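You operate a simulated robot arm through the tools that you are given. There is no shell and no other tool. Be economical: measure what you need, move in short steps, check, and stop when the job is done.

The job below is to be done with a simulated two-armed robot. You get a single attempt, and the scene is never put back.

## Task
Fetch the blue clip of station three and set it in the tray behind the cylinder head. Then put the blue foam on the return shelf of the bin rack. Then open the left drawer of the tool bench. Keep to this order. Set down upright: blue clip of station three.

Only the result counts: the job must be done as asked and must still hold three seconds after the hand-in. Knocking over, shifting, dropping, spilling or breaking anything else fails it.

## Robot
Two 7-joint arms with two-finger parallel grippers on one trunk, on a base that drives. Base frame: it is fixed to the floor where the robot stands at the start and does not move with it; the origin is under the middle of the robot, x ahead of it, y to its left, z up; the surface under the hand at the start is at about z = 850. Readings come in mm, degrees, newtons and seconds.
The left shoulder is at the start at [30, 119, 960], the right one opposite. With the tool pointing down near the work surface each hand reaches from about 280 to 680 mm from the robot's upright axis, wherever it stands, measured 20 degrees to its own side. Places, roughly: left drawer of the tool bench [2100, 5200, 800]; return shelf of the bin rack (24x40 cm) [1080, 4100, 840]; tray behind the cylinder head (16x14 cm) [660, 1800, 860]. Payload 3.43 kg a hand.
The tool frame of a hand sits at the grasp point between the pads (the TCP): z along the fingers, y along the line on which they close. The tips reach 30 mm beyond it. The gripper opens to 94 mm. The fingers are 28 mm wide and 10 mm thick; the gripper's body (50 by 96 mm) begins 55 mm behind the TCP.
Orientation is that of the tool frame in the base frame, as a unit quaternion [x, y, z, w]. With the fingers straight down and closing along the base's y, the tool's x points along the base's -x, its y along +y and its z along -z.

## Interface
- The arms move only by the tool arm_command. It takes "left_moves", "right_moves" or both (then of equal length, played together; a hand with none holds still); each is a list of rows, each an object (a shift or turn left out is 0, a gripper value left out holds the last) with "dp": the shift along the tool's x, y, z in units of 200 mm (1.0 is 200 mm), a list of three; "rot": the turn, a rotation vector about the tool's x, y, z in units of 45 degrees (1.0 is 45 degrees), a list of three; "claw": the closure, from 0 (fully open) to 1 (shut). In form: [{"dp": [x, y, z], "rot": [rx, ry, rz], "claw": claw}, ...]. A call has 1 to 20 rows; each row is the pose to reach, as a shift and turn from the pose commanded when the call began, along the tool's axes at that moment. A call with a number of a shift or a turn outside -1 to 1 is refused whole. A row lasts 0.2 s, in which the tool goes at most 50 mm and 8.6 degrees; a call with a longer step from one row to the next is refused whole, and so is a gripper value outside its range. A pose out of reach is approached as far as the arm can. The call stops where the force on the tool passes 40 N (or 10 N more than at its start, if that is more) or the arm is blocked; 0.2 s more then pass. The fingers move at their own pace (about 72 mm/s each) and stop on an object; they squeeze with about 45 N. The grip force told is the motor's: it shows also when the fingers shut on nothing. Time passes only in rows, and 0.2 s behind the last, so rows that repeat a pose let the fingers close. The reply holds the time, the measured pose of the TCP, the force on the tool along the base axes, the opening and the grip force, in the units named above and with some noise, with the torque about the TCP (base axes, N m) and any sound that the robot's microphone picked up.
- Cameras (640 x 400 px; columns grow to the right, rows downward): "scene" is now at [42.9, -17.1, 1661.9]; the picture's right is [-0.24, -0.97, 0.00], its down [-0.77, 0.19, -0.60] and it looks along [0.59, -0.14, -0.80] (base axes); focal length 253 px, centre (320, 200). "left" rides on the left gripper at [76, -14, -103] in its tool frame; the picture's right is [0.18, 0.98, 0.00], its down [-0.75, 0.14, -0.64] and it looks along [-0.63, 0.12, 0.77] (tool axes); focal length 243 px, centre (320, 200). "right" rides on the right gripper at [76, 14, -103] in its tool frame; the picture's right is [-0.18, 0.98, 0.00], its down [-0.75, -0.14, -0.64] and it looks along [-0.63, -0.12, 0.77] (tool axes); focal length 243 px, centre (320, 200).
- grab_frame(camera): a new picture of that camera. The clock stands still meanwhile.
- move_column(by): slides the trunk up (or, below 0, down) by that many mm; the arms and the scene camera ride with it, the base frame stays. It gives what a move gives, with no picture.
- steer(legs): drives the robot by 1 to 6 legs, each [ahead, turn to the left] in mm and degrees, along the robot's own axes; the way and the turn of a leg run together, so that a leg with both is an arc; at most 1500 mm and 180 degrees a leg. The arms and the cameras ride along, it lands a little off, and it stops where it bumps. It gives what a move gives.
- aim_head(pan, tilt): turns the head with the scene camera to pan (to the left, within 143 degrees either way) and tilt (down, from -29 to 69), counted from straight ahead of the robot. It gives what a move gives.
- measure_at(camera, pixels): there is no depth. For up to 12 entries [column, row, z] of the newest picture of that camera ("zoom" is the newest enlarged one), the place [x, y] in the base frame at which the ray of that pixel passes the height z, good to about 2 mm. The clock stands still meanwhile.
- inspect(camera, box): a new picture of the part [left, top, right, bottom] of that camera's present view, enlarged. The clock stands still meanwhile.
- finish_job(): hands the job in; it is judged then, once.

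Work in short steps. Measure before you move; look again where a grasp or a placing could have gone wrong, and mend it. You have 110 turns and 108 pictures in all, those below and enlarged ones among them. Open the grippers and draw the arms clear of the work before you hand the job in, unless the task says otherwise; then end with one line.

The tools are called after "Call:" as name(argument=value, ...) on one line, values as JSON. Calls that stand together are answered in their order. arm_command: Moves the arms, as the interface text tells. Its arguments: {"type":"object","properties":{"left_moves":{"type":"array"},"right_moves":{"type":"array"}},"required":[]} The other tools are called the same way: move_column (by) slides the trunk up or down; steer (legs) drives the base; aim_head (pan, tilt) turns the head that bears the scene camera; grab_frame (camera) takes a picture; measure_at (camera, pixels) gives the place at which the rays of pixels pass given heights; inspect (camera, box) takes an enlarged picture of a part of a camera's view; finish_job () hands the job in.

At the start:

```text
clock: 0.0
left_position: [465.3, 110.9, 1154.4]
left_orientation: [0.0, 1.0, 0.001, 0.0]
left_force: [0.5, -0.5, 0.1]
left_torque: [0.04, 0.01, 0.02]
left_finger_gap: 94.0
left_grip_force: 0.0
right_position: [385.8, -190.0, 1094.0]
right_orientation: [-0.001, 1.0, 0.0, 0.0]
right_force: [0.9, 0.2, -0.6]
right_torque: [0.0, 0.0, -0.02]
right_finger_gap: 94.1
right_grip_force: 0.0
trunk travel left (down, up): [-225.0, 185.0]
robot x, y, heading: [-2.6, 1.8, -0.1]
head pan, tilt: [-13.7, 52.8]
```

scene: 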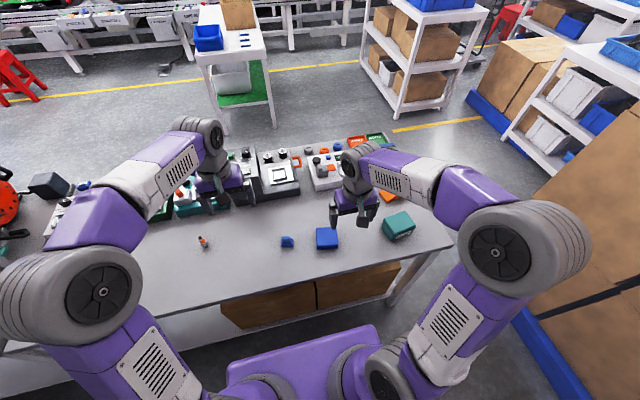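
right: 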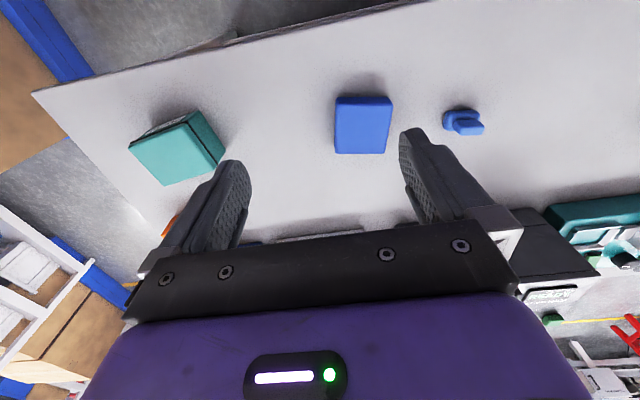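
left: 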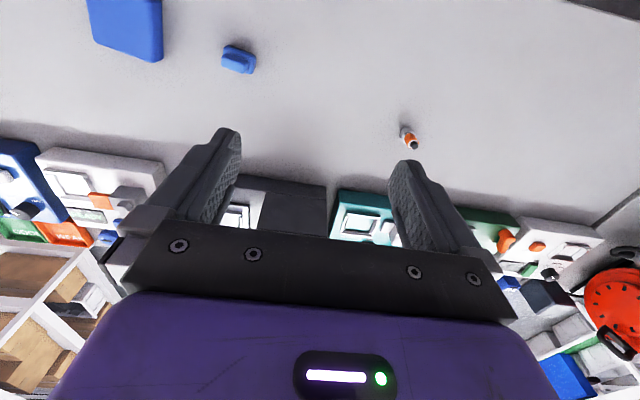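

The start pictures show a small blue part at about (287,241), a blue block at (327,238) and a row of fixtures behind. I look closer at the table before moving.

Call:
inspect(camera="scene", box=[160, 120, 460, 300])

Call:
inspect(camera="scene", box=[0, 0, 320, 130])

```text
2.13 times, centred on (310, 210) of scene
```

zoom: 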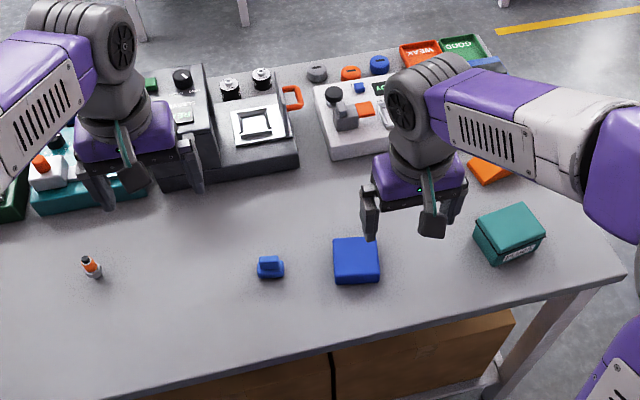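

```text
2.00 times, centred on (160, 65) of scene
```

zoom: 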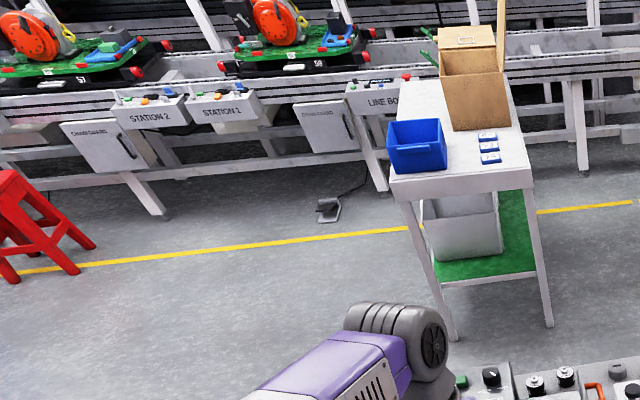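

There are numbered stations on the line at the back ("STATION 2", "STATION 1"). I turn the head left to look around for station three, the cylinder head and the rack.

Call:
aim_head(pan=50, tilt=30)

Call:
grab_frame(camera="scene")

Call:
inspect(camera="scene", box=[0, 40, 320, 240])

Call:
inspect(camera="scene", box=[320, 40, 640, 240])

```text
clock: 1.3
left_position: [464.7, 110.8, 1152.7]
left_orientation: [-0.001, 1.0, 0.0, 0.0]
left_force: [0.3, 0.0, -0.4]
left_torque: [0.01, 0.02, 0.01]
left_finger_gap: 94.2
left_grip_force: 0.0
right_position: [385.5, -189.5, 1093.8]
right_orientation: [-0.001, 1.0, 0.0, 0.0]
right_force: [-0.6, -0.5, 0.9]
right_torque: [0.02, -0.01, 0.02]
right_finger_gap: 94.0
right_grip_force: 0.0
trunk travel left (down, up): [-225.0, 185.0]
robot x, y, heading: [-2.0, 0.7, 0.1]
head pan, tilt: [50.0, 30.0]
```

```text
102 pictures are left
```

scene: 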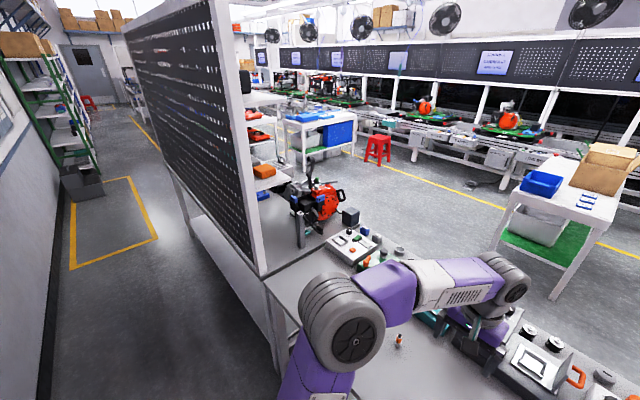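

```text
2.00 times, centred on (160, 140) of scene
```

zoom: 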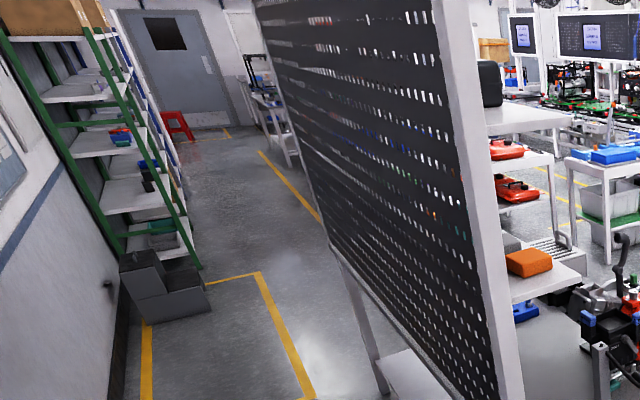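

```text
2.00 times, centred on (480, 140) of scene
```

zoom: 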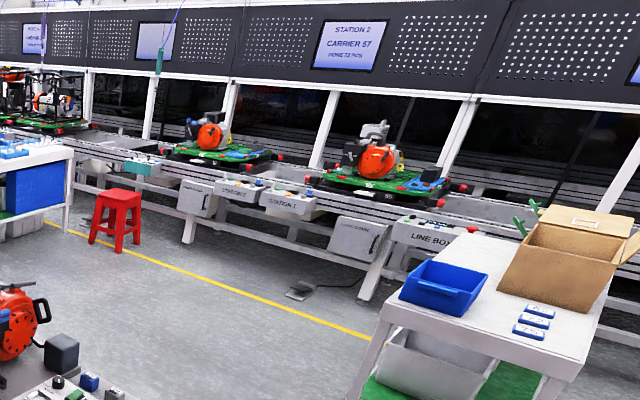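

Now I look at the bench fixtures and the small blue parts near the engine with more magnification.

Call:
inspect(camera="scene", box=[240, 160, 440, 285])

Call:
aim_head(pan=10, tilt=40)

Call:
inspect(camera="scene", box=[120, 120, 440, 320])

Call:
inspect(camera="scene", box=[0, 0, 200, 125])

Call:
inspect(camera="scene", box=[340, 140, 600, 300])

```text
3.20 times, centred on (340, 222) of scene
```

zoom: 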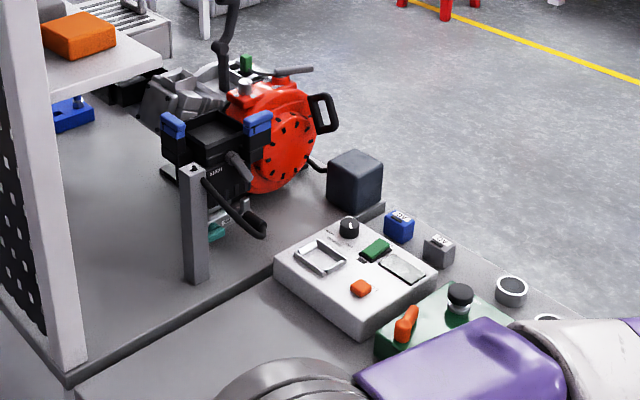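

```text
clock: 2.4
left_position: [464.3, 110.1, 1153.4]
left_orientation: [0.0, 1.0, 0.0, 0.0]
left_force: [-0.2, -0.9, -0.4]
left_torque: [-0.01, 0.0, -0.04]
left_finger_gap: 94.1
left_grip_force: 0.0
right_position: [385.4, -190.4, 1093.2]
right_orientation: [-0.001, 1.0, 0.0, 0.0]
right_force: [1.1, -0.2, -0.3]
right_torque: [-0.04, 0.0, 0.03]
right_finger_gap: 93.8
right_grip_force: 0.0
trunk travel left (down, up): [-225.0, 185.0]
robot x, y, heading: [-1.2, 0.4, 0.1]
head pan, tilt: [10.0, 40.0]
```

```text
2.00 times, centred on (280, 220) of scene
```

zoom: 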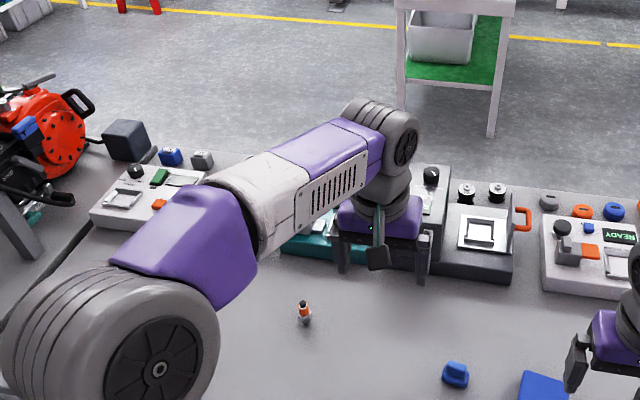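

```text
3.20 times, centred on (100, 62) of scene
```

zoom: 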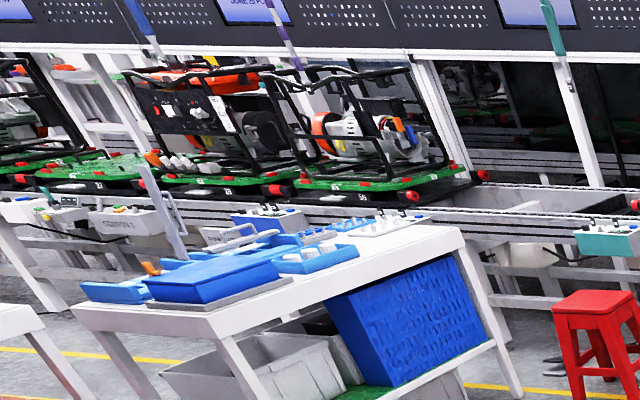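

```text
2.46 times, centred on (470, 220) of scene
```

zoom: 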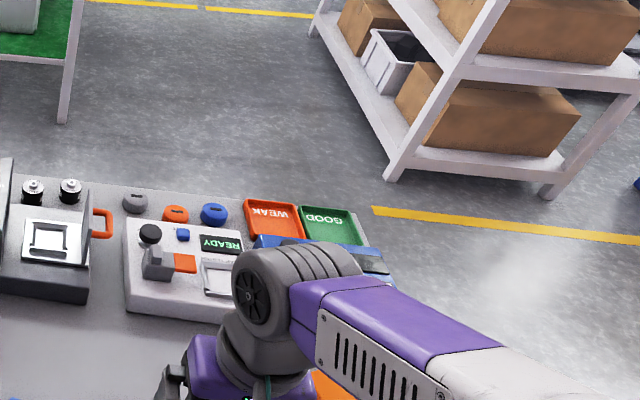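

The fixtures may carry station labels; I look at the hand-camera views enlarged for them and for the small blue part.

Call:
inspect(camera="left", box=[0, 0, 320, 200])

Call:
inspect(camera="left", box=[320, 120, 640, 320])

Call:
inspect(camera="right", box=[80, 60, 560, 360])

```text
2.00 times, centred on (160, 100) of left
```

zoom: 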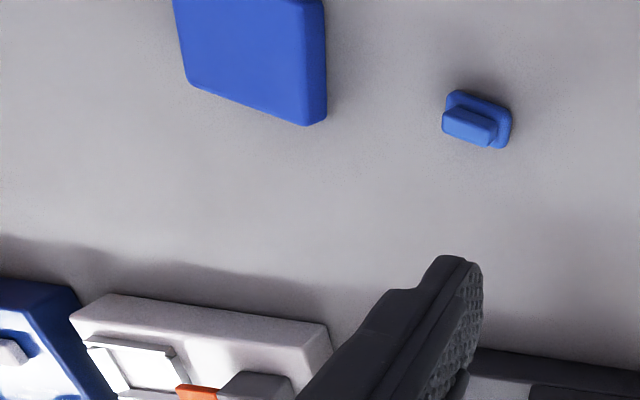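

```text
2.00 times, centred on (480, 220) of left
```

zoom: 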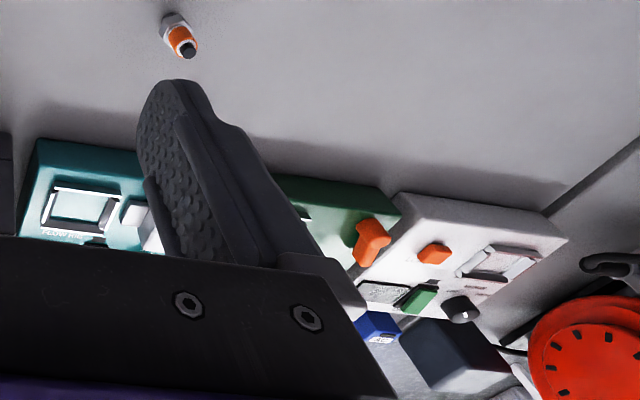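

```text
1.33 times, centred on (320, 210) of right
```

zoom: 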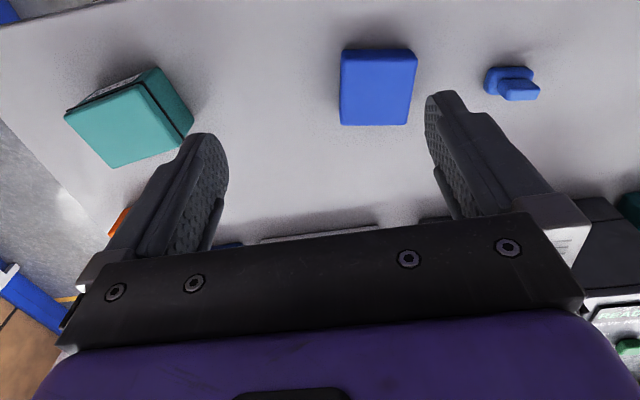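

No station numbers on the bench fixtures yet. I look further along the line to the left for "station 3".

Call:
aim_head(pan=35, tilt=15)

Call:
inspect(camera="scene", box=[100, 140, 340, 290])

Call:
inspect(camera="scene", box=[340, 140, 580, 290])

```text
clock: 3.3
left_position: [464.6, 110.9, 1153.9]
left_orientation: [0.0, 1.0, 0.0, 0.0]
left_force: [-0.1, 0.0, -0.5]
left_torque: [0.01, 0.0, 0.03]
left_finger_gap: 94.1
left_grip_force: 0.1
right_position: [384.6, -190.4, 1092.6]
right_orientation: [-0.001, 1.0, 0.0, -0.001]
right_force: [0.0, -0.1, 0.2]
right_torque: [0.0, 0.02, 0.01]
right_finger_gap: 94.0
right_grip_force: 0.0
trunk travel left (down, up): [-225.0, 185.0]
robot x, y, heading: [3.3, 1.9, 0.0]
head pan, tilt: [35.0, 15.0]
```

```text
2.67 times, centred on (220, 215) of scene
```

zoom: 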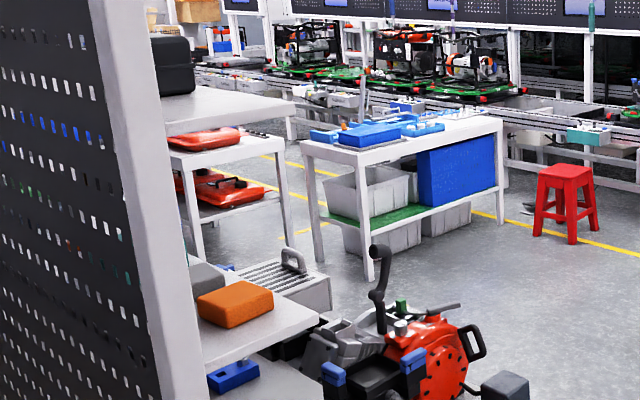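

```text
2.67 times, centred on (460, 215) of scene
```

zoom: 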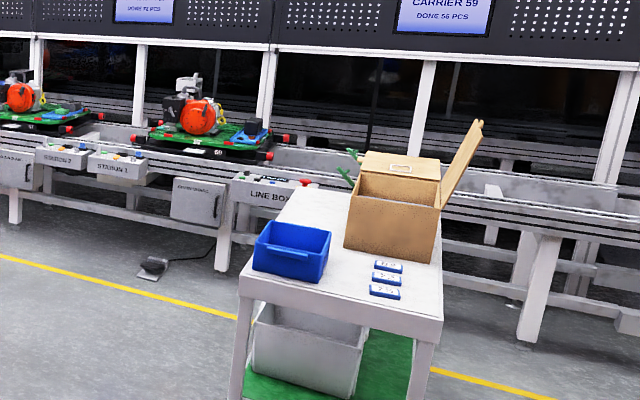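

I back off a little so that the arms no longer hide the fixtures, and raise the trunk for a better look.

Call:
steer(legs=[[-450, 0]])

Call:
move_column(by=150)

Call:
aim_head(pan=12, tilt=42)

Call:
grab_frame(camera="scene")

Call:
inspect(camera="scene", box=[120, 60, 360, 210])

Call:
inspect(camera="scene", box=[300, 60, 540, 210])

```text
clock: 6.0
left_position: [11.2, 112.8, 1153.9]
left_orientation: [-0.003, 1.0, 0.001, 0.001]
left_force: [0.2, 0.6, -0.3]
left_torque: [-0.01, -0.02, 0.02]
left_finger_gap: 94.0
left_grip_force: 0.0
right_position: [-65.5, -188.5, 1095.8]
right_orientation: [-0.003, 1.0, -0.001, 0.0]
right_force: [0.3, -0.2, -0.3]
right_torque: [0.0, -0.02, -0.03]
right_finger_gap: 93.8
right_grip_force: 0.2
trunk travel left (down, up): [-225.0, 185.0]
robot x, y, heading: [-450.2, 1.5, 0.6]
head pan, tilt: [35.0, 15.0]
```

```text
clock: 7.8
left_position: [10.7, 112.5, 1304.0]
left_orientation: [-0.003, 1.0, 0.001, 0.001]
left_force: [0.7, -0.2, -0.3]
left_torque: [0.02, -0.03, 0.0]
left_finger_gap: 94.0
left_grip_force: 0.1
right_position: [-65.5, -189.9, 1243.0]
right_orientation: [-0.003, 1.0, 0.0, 0.001]
right_force: [0.1, 0.3, -0.1]
right_torque: [-0.01, -0.05, 0.02]
right_finger_gap: 93.8
right_grip_force: 0.1
trunk travel left (down, up): [-375.0, 35.0]
robot x, y, heading: [-452.6, -2.4, 0.2]
head pan, tilt: [35.0, 15.0]
```

```text
clock: 8.7
left_position: [10.4, 113.2, 1304.1]
left_orientation: [-0.003, 1.0, 0.0, 0.0]
left_force: [-1.0, -0.2, 0.1]
left_torque: [0.03, 0.02, -0.03]
left_finger_gap: 94.0
left_grip_force: 0.1
right_position: [-66.4, -188.7, 1243.8]
right_orientation: [-0.003, 1.0, -0.001, 0.0]
right_force: [-0.2, -0.9, -0.1]
right_torque: [0.01, 0.0, -0.02]
right_finger_gap: 93.8
right_grip_force: 0.0
trunk travel left (down, up): [-375.0, 35.0]
robot x, y, heading: [-452.8, -4.4, 0.3]
head pan, tilt: [12.0, 42.0]
```

```text
90 pictures are left
```

scene: 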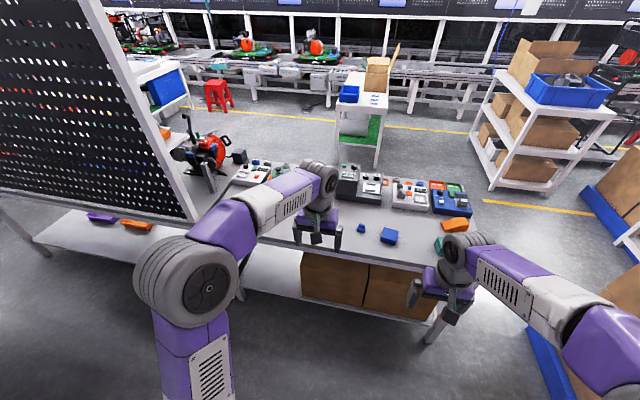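

```text
2.67 times, centred on (240, 135) of scene
```

zoom: 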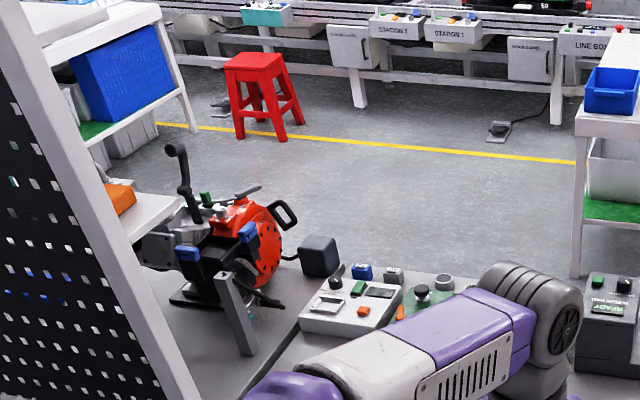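

```text
2.67 times, centred on (420, 135) of scene
```

zoom: 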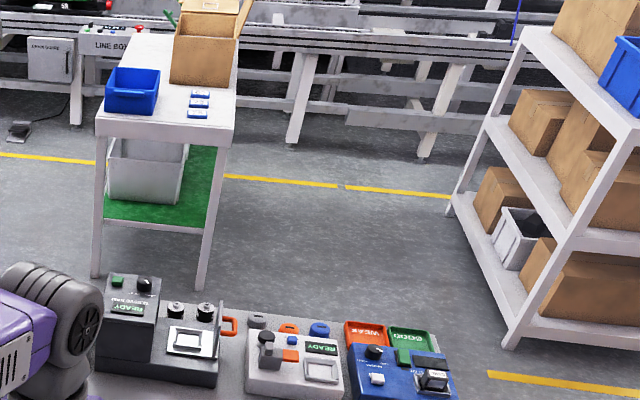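

The fixture texts face the line side, and the station boxes on the line are left of "STATION 1/2". I look along the line at higher zoom.

Call:
aim_head(pan=30, tilt=20)

Call:
inspect(camera="scene", box=[240, 130, 360, 205])

Call:
inspect(camera="scene", box=[360, 130, 480, 205])

Call:
inspect(camera="scene", box=[120, 110, 280, 210])

```text
clock: 9.6
left_position: [10.6, 113.3, 1304.1]
left_orientation: [-0.003, 1.0, 0.0, 0.0]
left_force: [-0.7, 0.7, -0.5]
left_torque: [0.02, 0.01, 0.01]
left_finger_gap: 93.6
left_grip_force: 0.1
right_position: [-66.0, -189.1, 1243.5]
right_orientation: [-0.004, 1.0, 0.0, 0.0]
right_force: [1.0, 0.5, -0.4]
right_torque: [0.04, 0.02, -0.03]
right_finger_gap: 94.2
right_grip_force: 0.1
trunk travel left (down, up): [-375.0, 35.0]
robot x, y, heading: [-450.8, -3.9, 0.7]
head pan, tilt: [30.0, 20.0]
```

```text
5.33 times, centred on (300, 168) of scene
```

zoom: 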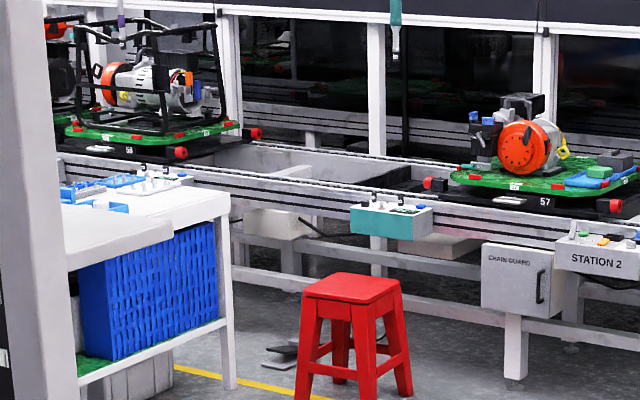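

```text
5.33 times, centred on (420, 168) of scene
```

zoom: 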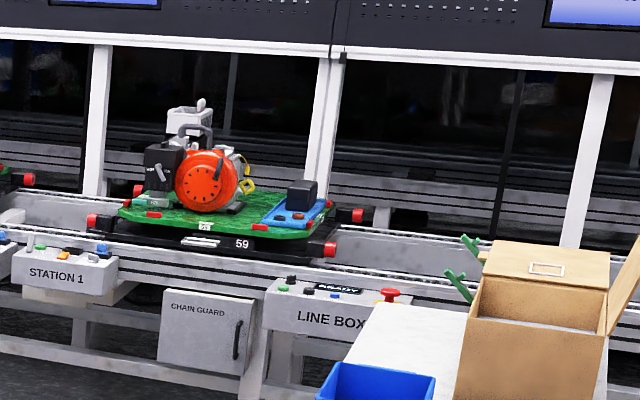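

```text
4.00 times, centred on (200, 160) of scene
```

zoom: 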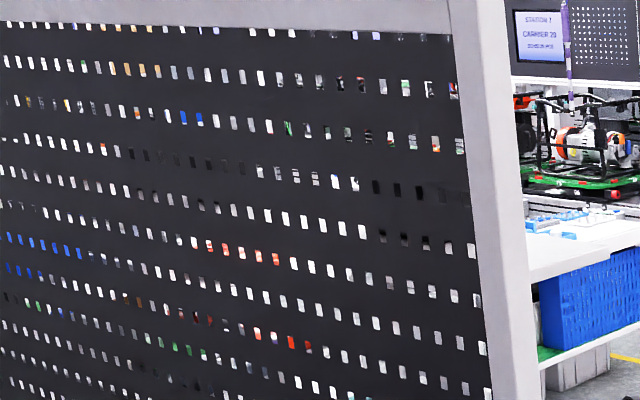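

I read the labels on the bench fixtures with strong zoom from here.

Call:
aim_head(pan=5, tilt=42)

Call:
inspect(camera="scene", box=[290, 155, 370, 205])

Call:
inspect(camera="scene", box=[350, 165, 446, 225])

Call:
inspect(camera="scene", box=[140, 140, 300, 240])

```text
clock: 10.4
left_position: [10.9, 112.8, 1303.4]
left_orientation: [-0.003, 1.0, 0.0, 0.001]
left_force: [-0.7, -0.2, -0.8]
left_torque: [0.0, -0.03, -0.02]
left_finger_gap: 94.0
left_grip_force: 0.0
right_position: [-65.2, -188.9, 1243.5]
right_orientation: [-0.004, 1.0, 0.0, 0.0]
right_force: [-0.2, -0.1, 0.6]
right_torque: [-0.02, -0.04, 0.0]
right_finger_gap: 94.1
right_grip_force: 0.0
trunk travel left (down, up): [-375.0, 35.0]
robot x, y, heading: [-454.4, -6.5, 0.1]
head pan, tilt: [5.0, 42.0]
```

```text
8.00 times, centred on (330, 180) of scene
```

zoom: 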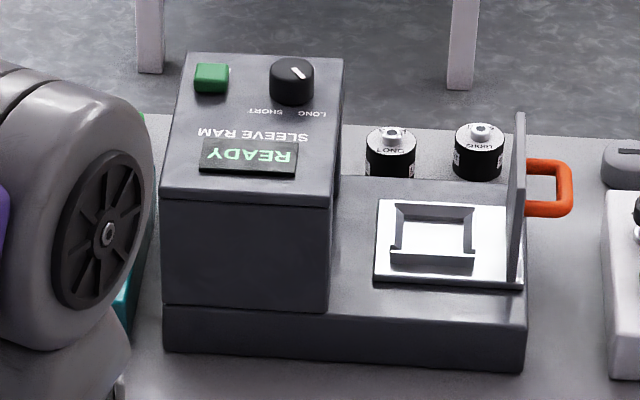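

```text
6.67 times, centred on (398, 195) of scene
```

zoom: 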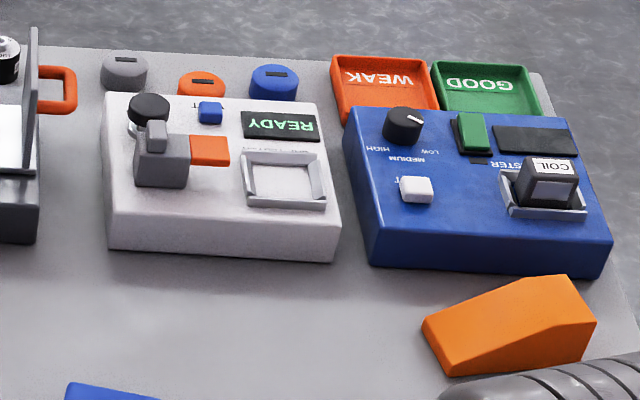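

```text
4.00 times, centred on (220, 190) of scene
```

zoom: 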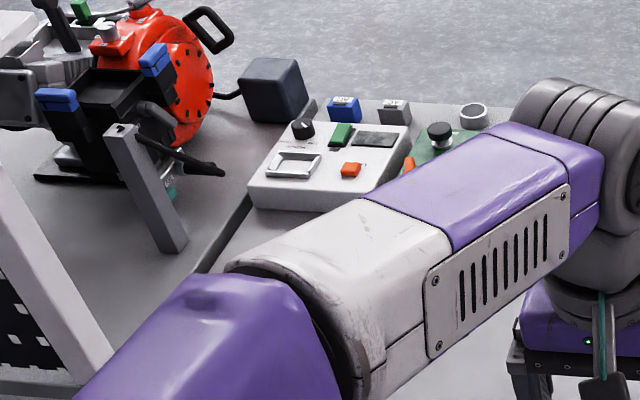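

The bench fixtures are testers and rigs, not stations, so station three is on the line. I look to the right for a way around the bench.

Call:
aim_head(pan=-30, tilt=35)

Call:
grab_frame(camera="scene")

Call:
measure_at(camera="scene", pixels=[[320, 200, 0], [320, 120, 0], [400, 200, 0], [320, 280, 0]])

```text
clock: 11.4
left_position: [10.8, 112.4, 1304.3]
left_orientation: [-0.004, 1.0, 0.0, -0.001]
left_force: [0.0, -0.8, 0.7]
left_torque: [0.02, -0.01, -0.02]
left_finger_gap: 93.9
left_grip_force: 0.0
right_position: [-66.0, -189.0, 1242.7]
right_orientation: [-0.004, 1.0, -0.001, 0.0]
right_force: [0.2, -1.1, -0.9]
right_torque: [0.02, 0.01, 0.01]
right_finger_gap: 93.9
right_grip_force: 0.1
trunk travel left (down, up): [-375.0, 35.0]
robot x, y, heading: [-455.0, -2.7, 0.5]
head pan, tilt: [-30.0, 35.0]
```

```text
81 pictures are left
```

scene: 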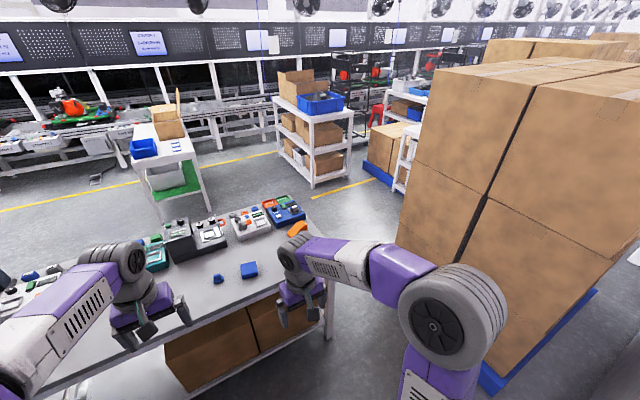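

```text
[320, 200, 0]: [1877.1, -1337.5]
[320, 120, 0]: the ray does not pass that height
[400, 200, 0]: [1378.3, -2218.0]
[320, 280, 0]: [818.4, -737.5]
```

There is a passage between the bench's right end and the pallet. I measure its floor points.

Call:
measure_at(camera="scene", pixels=[[329, 345, 0], [337, 290, 850], [308, 215, 850], [490, 390, 0], [398, 235, 0], [313, 188, 0], [276, 152, 0], [352, 174, 0], [212, 210, 0], [163, 218, 0], [365, 175, 0]])

Call:
aim_head(pan=-75, tilt=45)

Call:
grab_frame(camera="scene")

```text
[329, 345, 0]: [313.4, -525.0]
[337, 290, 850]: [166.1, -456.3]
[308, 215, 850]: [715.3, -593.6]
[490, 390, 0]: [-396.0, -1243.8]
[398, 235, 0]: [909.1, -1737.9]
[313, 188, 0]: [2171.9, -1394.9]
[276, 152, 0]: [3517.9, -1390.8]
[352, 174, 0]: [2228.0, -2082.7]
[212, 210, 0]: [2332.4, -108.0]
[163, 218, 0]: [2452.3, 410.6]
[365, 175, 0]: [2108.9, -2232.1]
```

```text
clock: 12.6
left_position: [12.1, 111.7, 1305.0]
left_orientation: [-0.004, 1.0, 0.0, 0.0]
left_force: [-0.1, -0.2, 0.5]
left_torque: [-0.02, -0.01, 0.0]
left_finger_gap: 93.9
left_grip_force: 0.0
right_position: [-65.1, -188.0, 1243.8]
right_orientation: [-0.004, 1.0, 0.0, 0.0]
right_force: [0.2, 0.2, -1.5]
right_torque: [0.0, -0.03, 0.02]
right_finger_gap: 93.7
right_grip_force: 0.1
trunk travel left (down, up): [-375.0, 35.0]
robot x, y, heading: [-455.1, -2.9, 0.3]
head pan, tilt: [-75.0, 45.0]
```

```text
80 pictures are left
```

scene: 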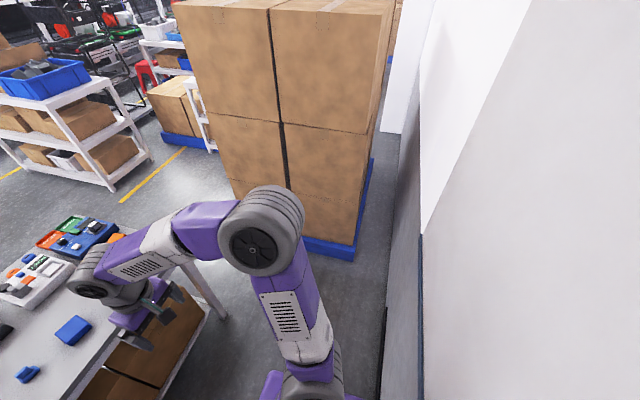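

The right passage is about 640 mm, tight. I look left down the aisle for the other way round.

Call:
aim_head(pan=75, tilt=25)

Call:
grab_frame(camera="scene")

Call:
measure_at(camera="scene", pixels=[[320, 200, 0], [320, 280, 0], [250, 200, 0], [400, 200, 0], [320, 130, 0]])

```text
clock: 14.9
left_position: [10.8, 112.4, 1303.9]
left_orientation: [-0.004, 1.0, 0.0, 0.001]
left_force: [-0.4, 0.5, 0.6]
left_torque: [-0.05, -0.02, -0.03]
left_finger_gap: 93.8
left_grip_force: 0.0
right_position: [-66.5, -188.8, 1242.7]
right_orientation: [-0.004, 1.0, 0.0, 0.0]
right_force: [0.6, 0.0, -0.2]
right_torque: [-0.02, -0.02, 0.0]
right_finger_gap: 94.1
right_grip_force: 0.1
trunk travel left (down, up): [-375.0, 35.0]
robot x, y, heading: [-449.2, -2.5, 0.6]
head pan, tilt: [75.0, 25.0]
```

```text
79 pictures are left
```

scene: 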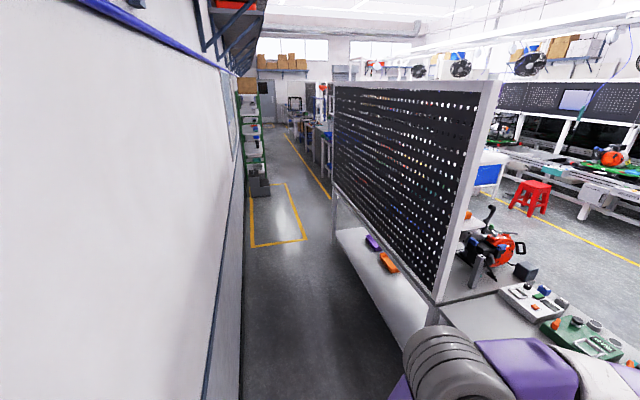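

```text
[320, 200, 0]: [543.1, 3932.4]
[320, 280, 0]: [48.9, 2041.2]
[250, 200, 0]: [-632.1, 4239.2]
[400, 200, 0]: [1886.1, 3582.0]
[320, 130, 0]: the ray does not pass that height
```

The left aisle beside the pegboard looks wider. I measure it.

Call:
measure_at(camera="scene", pixels=[[240, 380, 0], [240, 250, 0], [335, 242, 0], [338, 225, 700], [330, 200, 0], [400, 375, 300], [305, 175, 0], [260, 195, 0], [332, 197, 0]])

Call:
inspect(camera="scene", box=[230, 90, 390, 190])

Call:
inspect(camera="scene", box=[460, 130, 640, 245])

```text
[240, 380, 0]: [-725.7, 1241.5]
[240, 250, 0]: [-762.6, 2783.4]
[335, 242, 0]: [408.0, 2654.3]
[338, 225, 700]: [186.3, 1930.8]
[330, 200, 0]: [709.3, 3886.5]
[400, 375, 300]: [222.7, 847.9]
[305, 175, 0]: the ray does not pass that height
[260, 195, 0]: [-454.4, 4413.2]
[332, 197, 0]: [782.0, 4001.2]
```

```text
4.00 times, centred on (310, 140) of scene
```

zoom: 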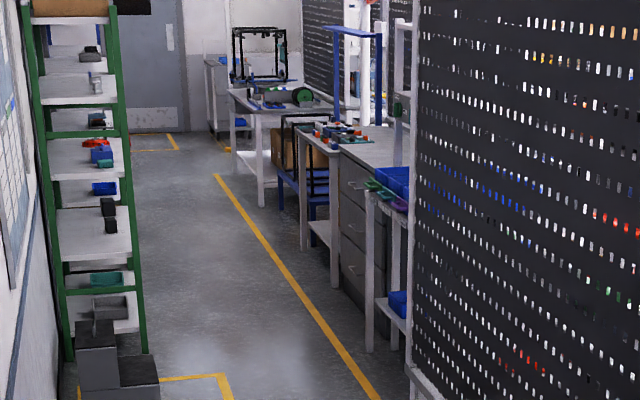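

```text
3.48 times, centred on (550, 188) of scene
```

zoom: 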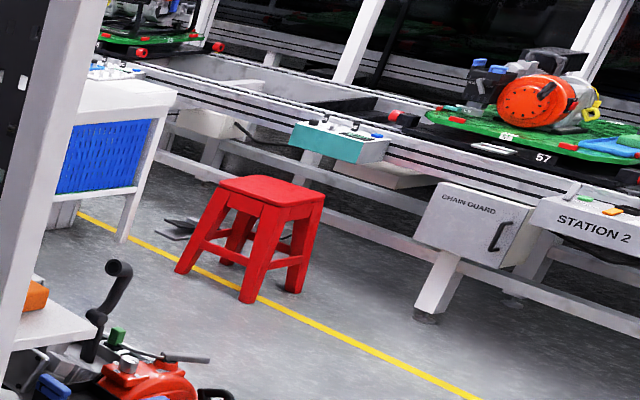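

The aisle runs between the wall at x≈-740 and the bench shelf at x≈200, opening past the pegboard end at y≈2700. I centre in it, turn left and drive along.

Call:
steer(legs=[[180, 0], [0, 90], [1200, 0]])

Call:
aim_head(pan=-20, tilt=30)

Call:
grab_frame(camera="scene")

```text
clock: 26.0
left_position: [-474.4, 1640.6, 1302.5]
left_orientation: [0.728, -0.686, 0.0, 0.0]
left_force: [-0.7, -0.3, 0.2]
left_torque: [0.01, 0.0, 0.0]
left_finger_gap: 94.0
left_grip_force: 0.1
right_position: [-168.7, 1579.8, 1242.6]
right_orientation: [0.729, -0.685, 0.001, 0.0]
right_force: [0.2, 0.4, -0.2]
right_torque: [0.0, 0.02, 0.03]
right_finger_gap: 93.9
right_grip_force: 0.0
trunk travel left (down, up): [-375.0, 35.0]
robot x, y, heading: [-335.2, 1185.3, 93.2]
head pan, tilt: [75.0, 25.0]
```

```text
clock: 27.7
left_position: [-475.7, 1640.5, 1304.6]
left_orientation: [0.728, -0.685, 0.0, 0.0]
left_force: [-1.2, 0.4, 0.4]
left_torque: [0.02, 0.03, -0.01]
left_finger_gap: 94.0
left_grip_force: 0.0
right_position: [-170.0, 1578.7, 1244.0]
right_orientation: [0.728, -0.686, 0.0, -0.001]
right_force: [0.3, 0.1, 0.8]
right_torque: [0.03, -0.02, -0.01]
right_finger_gap: 93.9
right_grip_force: 0.1
trunk travel left (down, up): [-375.0, 35.0]
robot x, y, heading: [-333.4, 1183.7, 93.6]
head pan, tilt: [-20.0, 30.0]
```

```text
76 pictures are left
```

scene: 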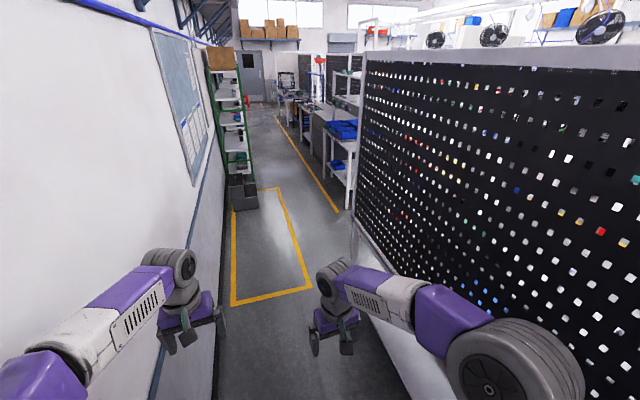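

Clear ahead. I correct the heading slightly and go on to the pegboard's end.

Call:
steer(legs=[[1400, -7]])

Call:
aim_head(pan=-55, tilt=28)

Call:
grab_frame(camera="scene")

```text
clock: 34.7
left_position: [-414.0, 3062.7, 1304.9]
left_orientation: [-0.683, 0.731, 0.0, 0.0]
left_force: [-0.8, 0.4, 0.0]
left_torque: [0.01, -0.01, 0.02]
left_finger_gap: 93.9
left_grip_force: 0.1
right_position: [-118.0, 2963.4, 1243.9]
right_orientation: [-0.684, 0.73, 0.0, 0.0]
right_force: [0.5, -0.2, -0.2]
right_torque: [0.0, 0.0, 0.0]
right_finger_gap: 94.0
right_grip_force: 0.2
trunk travel left (down, up): [-375.0, 35.0]
robot x, y, heading: [-334.0, 2592.4, 86.2]
head pan, tilt: [-20.0, 30.0]
```

```text
clock: 35.7
left_position: [-413.9, 3061.4, 1303.5]
left_orientation: [-0.683, 0.73, 0.0, 0.001]
left_force: [-0.1, -0.9, 0.6]
left_torque: [0.01, 0.02, -0.02]
left_finger_gap: 94.1
left_grip_force: 0.0
right_position: [-117.6, 2963.5, 1243.4]
right_orientation: [-0.684, 0.73, 0.0, 0.0]
right_force: [0.9, 0.2, 0.4]
right_torque: [0.0, 0.0, 0.0]
right_finger_gap: 94.0
right_grip_force: 0.1
trunk travel left (down, up): [-375.0, 35.0]
robot x, y, heading: [-334.9, 2590.9, 86.3]
head pan, tilt: [-55.0, 28.0]
```

```text
75 pictures are left
```

scene: 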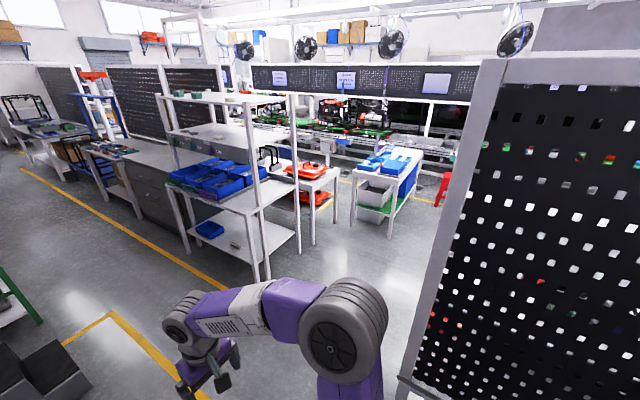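

The bin rack (shelves with blue bins around (230,170)) and a grey drawer bench show, and the gap to the line lies right of the rack. I zoom in.

Call:
inspect(camera="scene", box=[60, 60, 300, 210])

Call:
inspect(camera="scene", box=[260, 80, 460, 205])

Call:
measure_at(camera="scene", pixels=[[190, 255, 0], [255, 280, 0], [398, 395, 0], [310, 243, 0], [353, 225, 0], [390, 232, 0], [440, 205, 0], [145, 220, 0], [270, 280, 0], [295, 240, 0]])

```text
2.67 times, centred on (180, 135) of scene
```

zoom: 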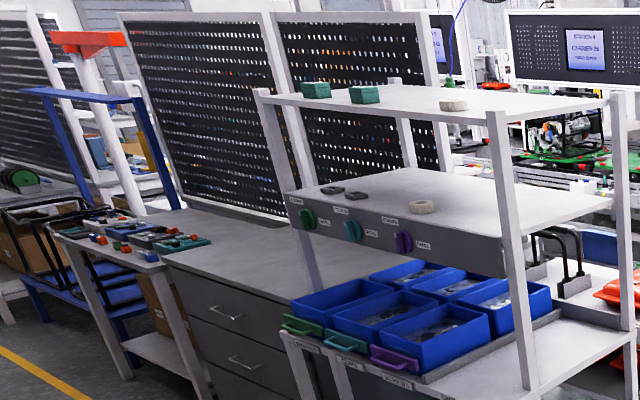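

```text
3.20 times, centred on (360, 142) of scene
```

zoom: 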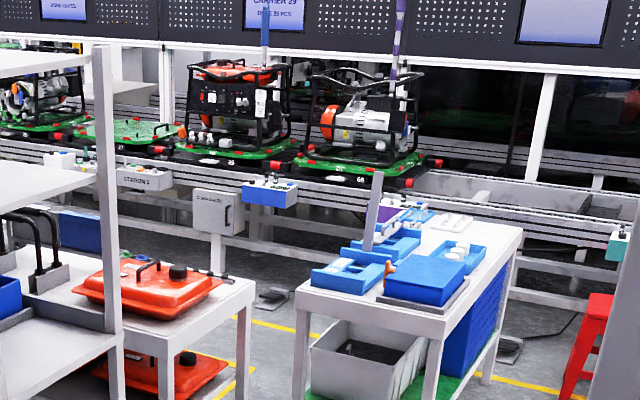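

```text
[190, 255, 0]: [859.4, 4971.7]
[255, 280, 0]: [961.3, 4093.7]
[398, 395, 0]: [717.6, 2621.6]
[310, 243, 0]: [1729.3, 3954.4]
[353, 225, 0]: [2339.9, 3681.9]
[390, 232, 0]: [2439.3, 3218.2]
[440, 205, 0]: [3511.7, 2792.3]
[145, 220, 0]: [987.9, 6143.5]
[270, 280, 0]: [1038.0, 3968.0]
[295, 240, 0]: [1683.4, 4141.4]
```

A gap of about 1300 mm lies between the pegboard end (y≈2620) and the rack (y≈3970). I drive up to y≈3250, turn right and enter.

Call:
steer(legs=[[680, 0], [0, -86], [1300, 0]])

Call:
aim_head(pan=0, tilt=22)

Call:
grab_frame(camera="scene")

Call:
inspect(camera="scene", box=[80, 110, 320, 260])

Call:
inspect(camera="scene", box=[320, 110, 560, 260])

```text
clock: 49.5
left_position: [1526.7, 3387.2, 1304.9]
left_orientation: [-0.009, 1.0, 0.0, 0.0]
left_force: [-0.6, -0.4, -0.5]
left_torque: [0.02, 0.01, 0.02]
left_finger_gap: 94.0
left_grip_force: 0.2
right_position: [1452.2, 3085.0, 1243.9]
right_orientation: [-0.01, 1.0, 0.001, 0.0]
right_force: [-0.1, -0.6, 0.7]
right_torque: [-0.04, -0.04, 0.01]
right_finger_gap: 93.7
right_grip_force: 0.0
trunk travel left (down, up): [-375.0, 35.0]
robot x, y, heading: [1062.3, 3271.1, 1.1]
head pan, tilt: [-55.0, 28.0]
```

```text
clock: 50.8
left_position: [1525.9, 3387.1, 1303.7]
left_orientation: [-0.01, 1.0, 0.0, -0.001]
left_force: [-1.1, -0.6, -0.4]
left_torque: [0.01, 0.0, -0.02]
left_finger_gap: 93.9
left_grip_force: 0.0
right_position: [1451.9, 3084.8, 1244.4]
right_orientation: [-0.01, 1.0, -0.001, 0.0]
right_force: [-0.1, 0.3, -0.3]
right_torque: [-0.01, 0.04, -0.01]
right_finger_gap: 93.8
right_grip_force: 0.1
trunk travel left (down, up): [-375.0, 35.0]
robot x, y, heading: [1061.8, 3267.9, 1.4]
head pan, tilt: [0.0, 22.0]
```

```text
72 pictures are left
```

scene: 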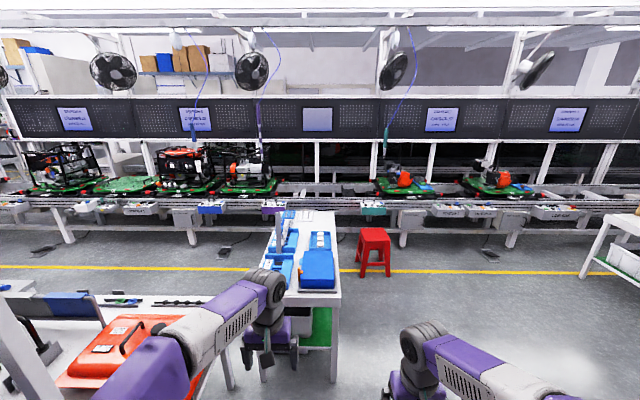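

```text
2.67 times, centred on (200, 185) of scene
```

zoom: 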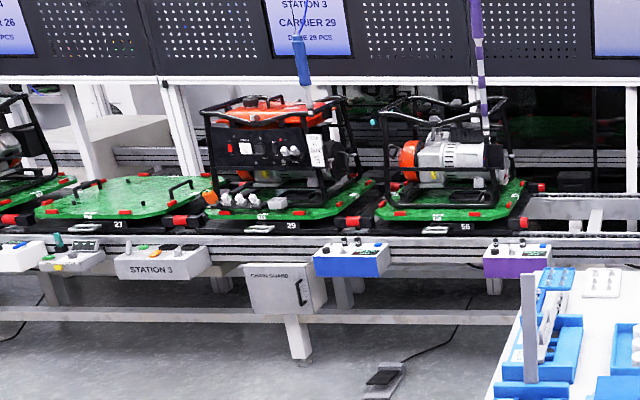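

```text
2.67 times, centred on (440, 185) of scene
```

zoom: 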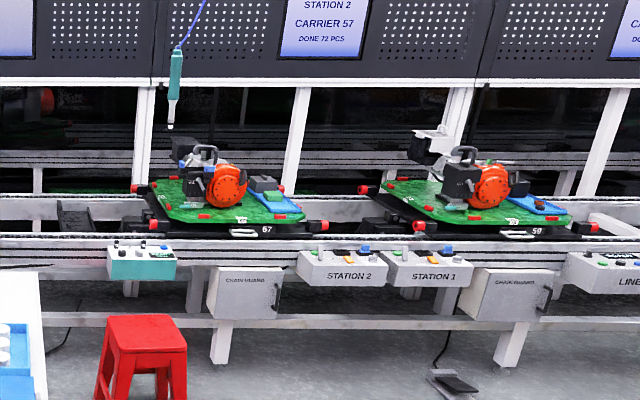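

The "STATION 3" box is at about (140,208). I zoom in on it and its surroundings.

Call:
inspect(camera="scene", box=[76, 175, 172, 235])

Call:
inspect(camera="scene", box=[150, 160, 246, 220])

Call:
inspect(camera="scene", box=[250, 195, 346, 295])

```text
6.67 times, centred on (124, 205) of scene
```

zoom: 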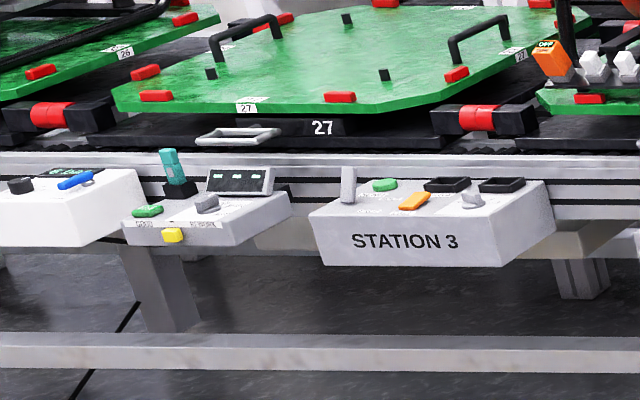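

```text
6.67 times, centred on (198, 190) of scene
```

zoom: 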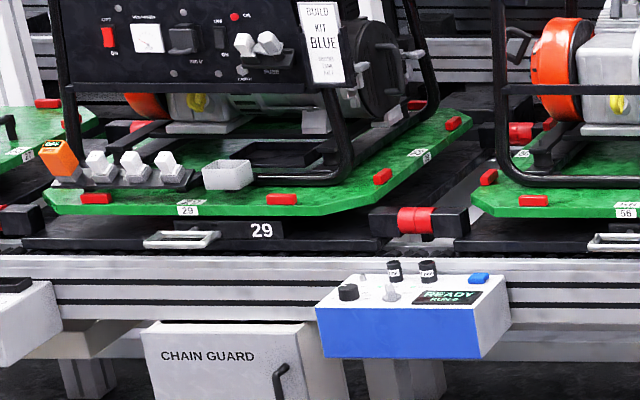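

```text
4.00 times, centred on (298, 245) of scene
```

zoom: 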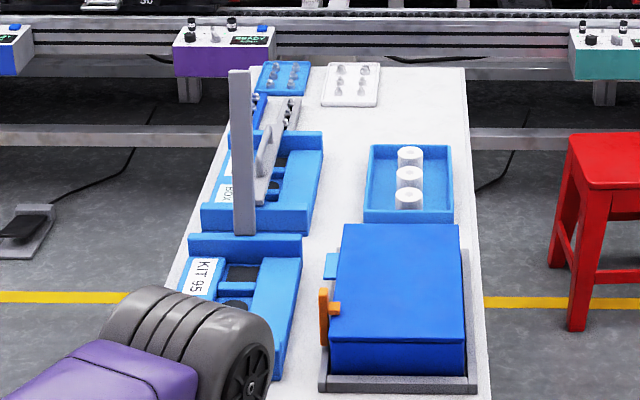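

Station 3's box has two empty black sockets; stations 1 and 2 appear to hold blue and green pieces there. I zoom in on those to learn what a clip looks like.

Call:
inspect(camera="scene", box=[425, 195, 505, 245])

Call:
inspect(camera="scene", box=[0, 180, 80, 230])

```text
8.00 times, centred on (465, 220) of scene
```

zoom: 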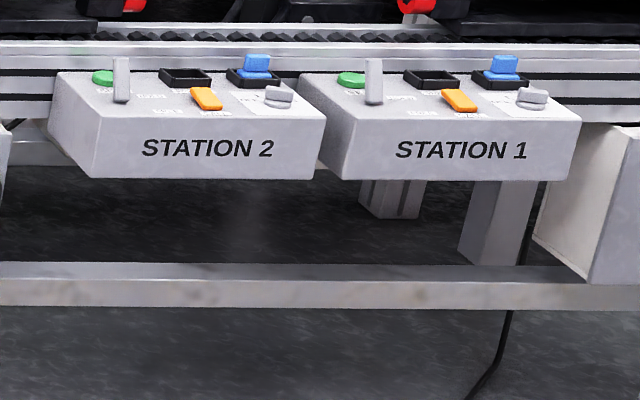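

```text
8.00 times, centred on (40, 205) of scene
```

zoom: 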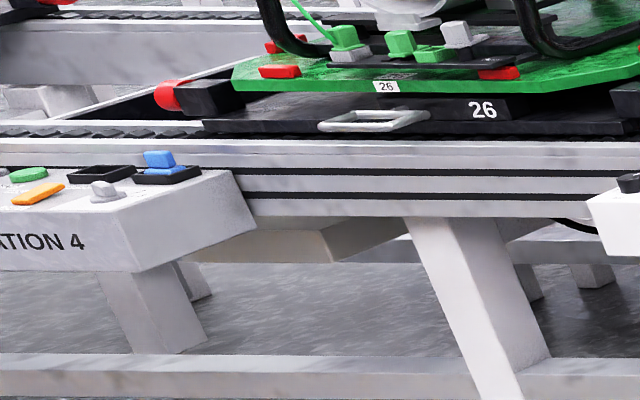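

A clip (flat base with a tab) sits in stations 1, 2 and 4, while station 3's is missing; the loose blue part on the start bench has exactly that shape, so it is station three's clip. Next I look back over the cylinder-head bench from this side.

Call:
aim_head(pan=-100, tilt=30)

Call:
grab_frame(camera="scene")

Call:
measure_at(camera="scene", pixels=[[320, 200, 850], [320, 250, 850], [250, 200, 850], [400, 250, 0], [250, 250, 0]])

```text
clock: 52.5
left_position: [1526.4, 3387.4, 1304.5]
left_orientation: [-0.008, 1.0, 0.001, 0.0]
left_force: [0.6, -0.3, -0.2]
left_torque: [0.0, 0.01, 0.0]
left_finger_gap: 94.2
left_grip_force: 0.0
right_position: [1452.0, 3085.9, 1243.1]
right_orientation: [-0.01, 1.0, 0.0, -0.001]
right_force: [0.6, 1.4, 0.2]
right_torque: [0.0, -0.01, 0.01]
right_finger_gap: 94.0
right_grip_force: 0.1
trunk travel left (down, up): [-375.0, 35.0]
robot x, y, heading: [1068.6, 3269.7, 1.3]
head pan, tilt: [-100.0, 30.0]
```

```text
64 pictures are left
```

scene: 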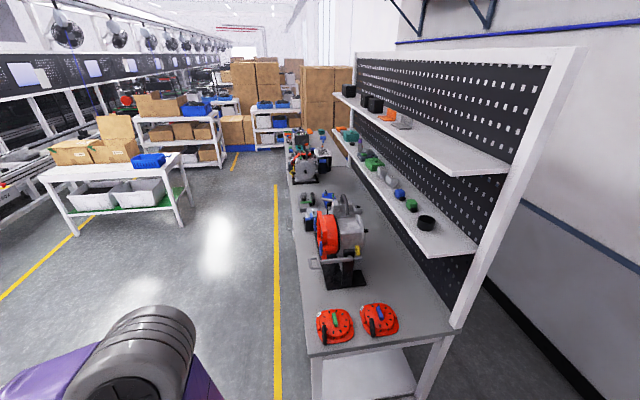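

```text
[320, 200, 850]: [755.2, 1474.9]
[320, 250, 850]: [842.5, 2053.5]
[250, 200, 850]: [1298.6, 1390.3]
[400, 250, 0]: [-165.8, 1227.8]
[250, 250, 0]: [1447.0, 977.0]
```

The bench is reachable from this side; I zoom in for the cylinder head, the tray and any blue foam.

Call:
inspect(camera="scene", box=[280, 110, 440, 210])

Call:
inspect(camera="scene", box=[290, 180, 450, 290])

Call:
measure_at(camera="scene", pixels=[[298, 300, 850], [290, 180, 850], [306, 355, 850], [462, 322, 850], [276, 300, 0], [180, 222, 0]])

```text
4.00 times, centred on (360, 160) of scene
```

zoom: 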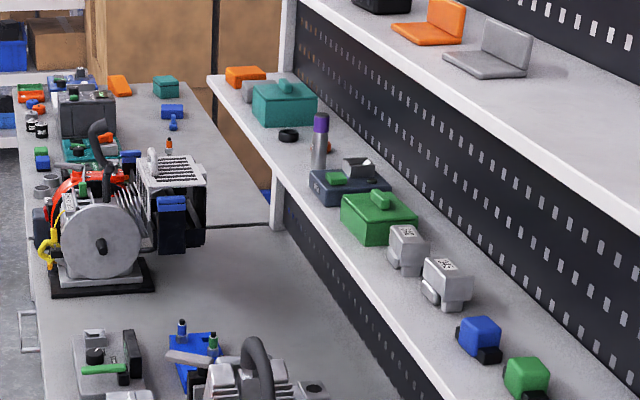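

```text
3.64 times, centred on (370, 235) of scene
```

zoom: 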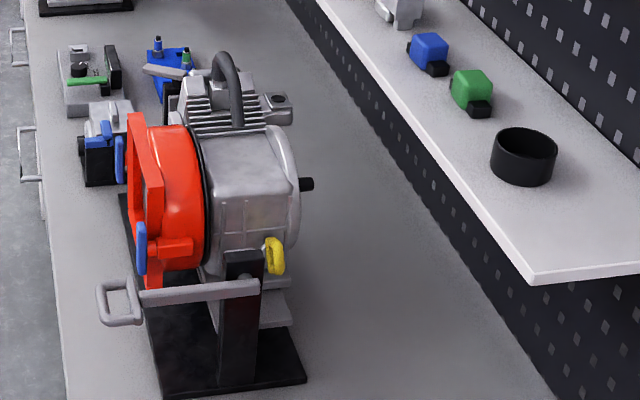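

```text
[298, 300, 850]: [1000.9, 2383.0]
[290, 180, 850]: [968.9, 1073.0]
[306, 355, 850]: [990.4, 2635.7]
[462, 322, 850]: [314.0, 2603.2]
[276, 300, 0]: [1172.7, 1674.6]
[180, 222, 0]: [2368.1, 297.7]
```

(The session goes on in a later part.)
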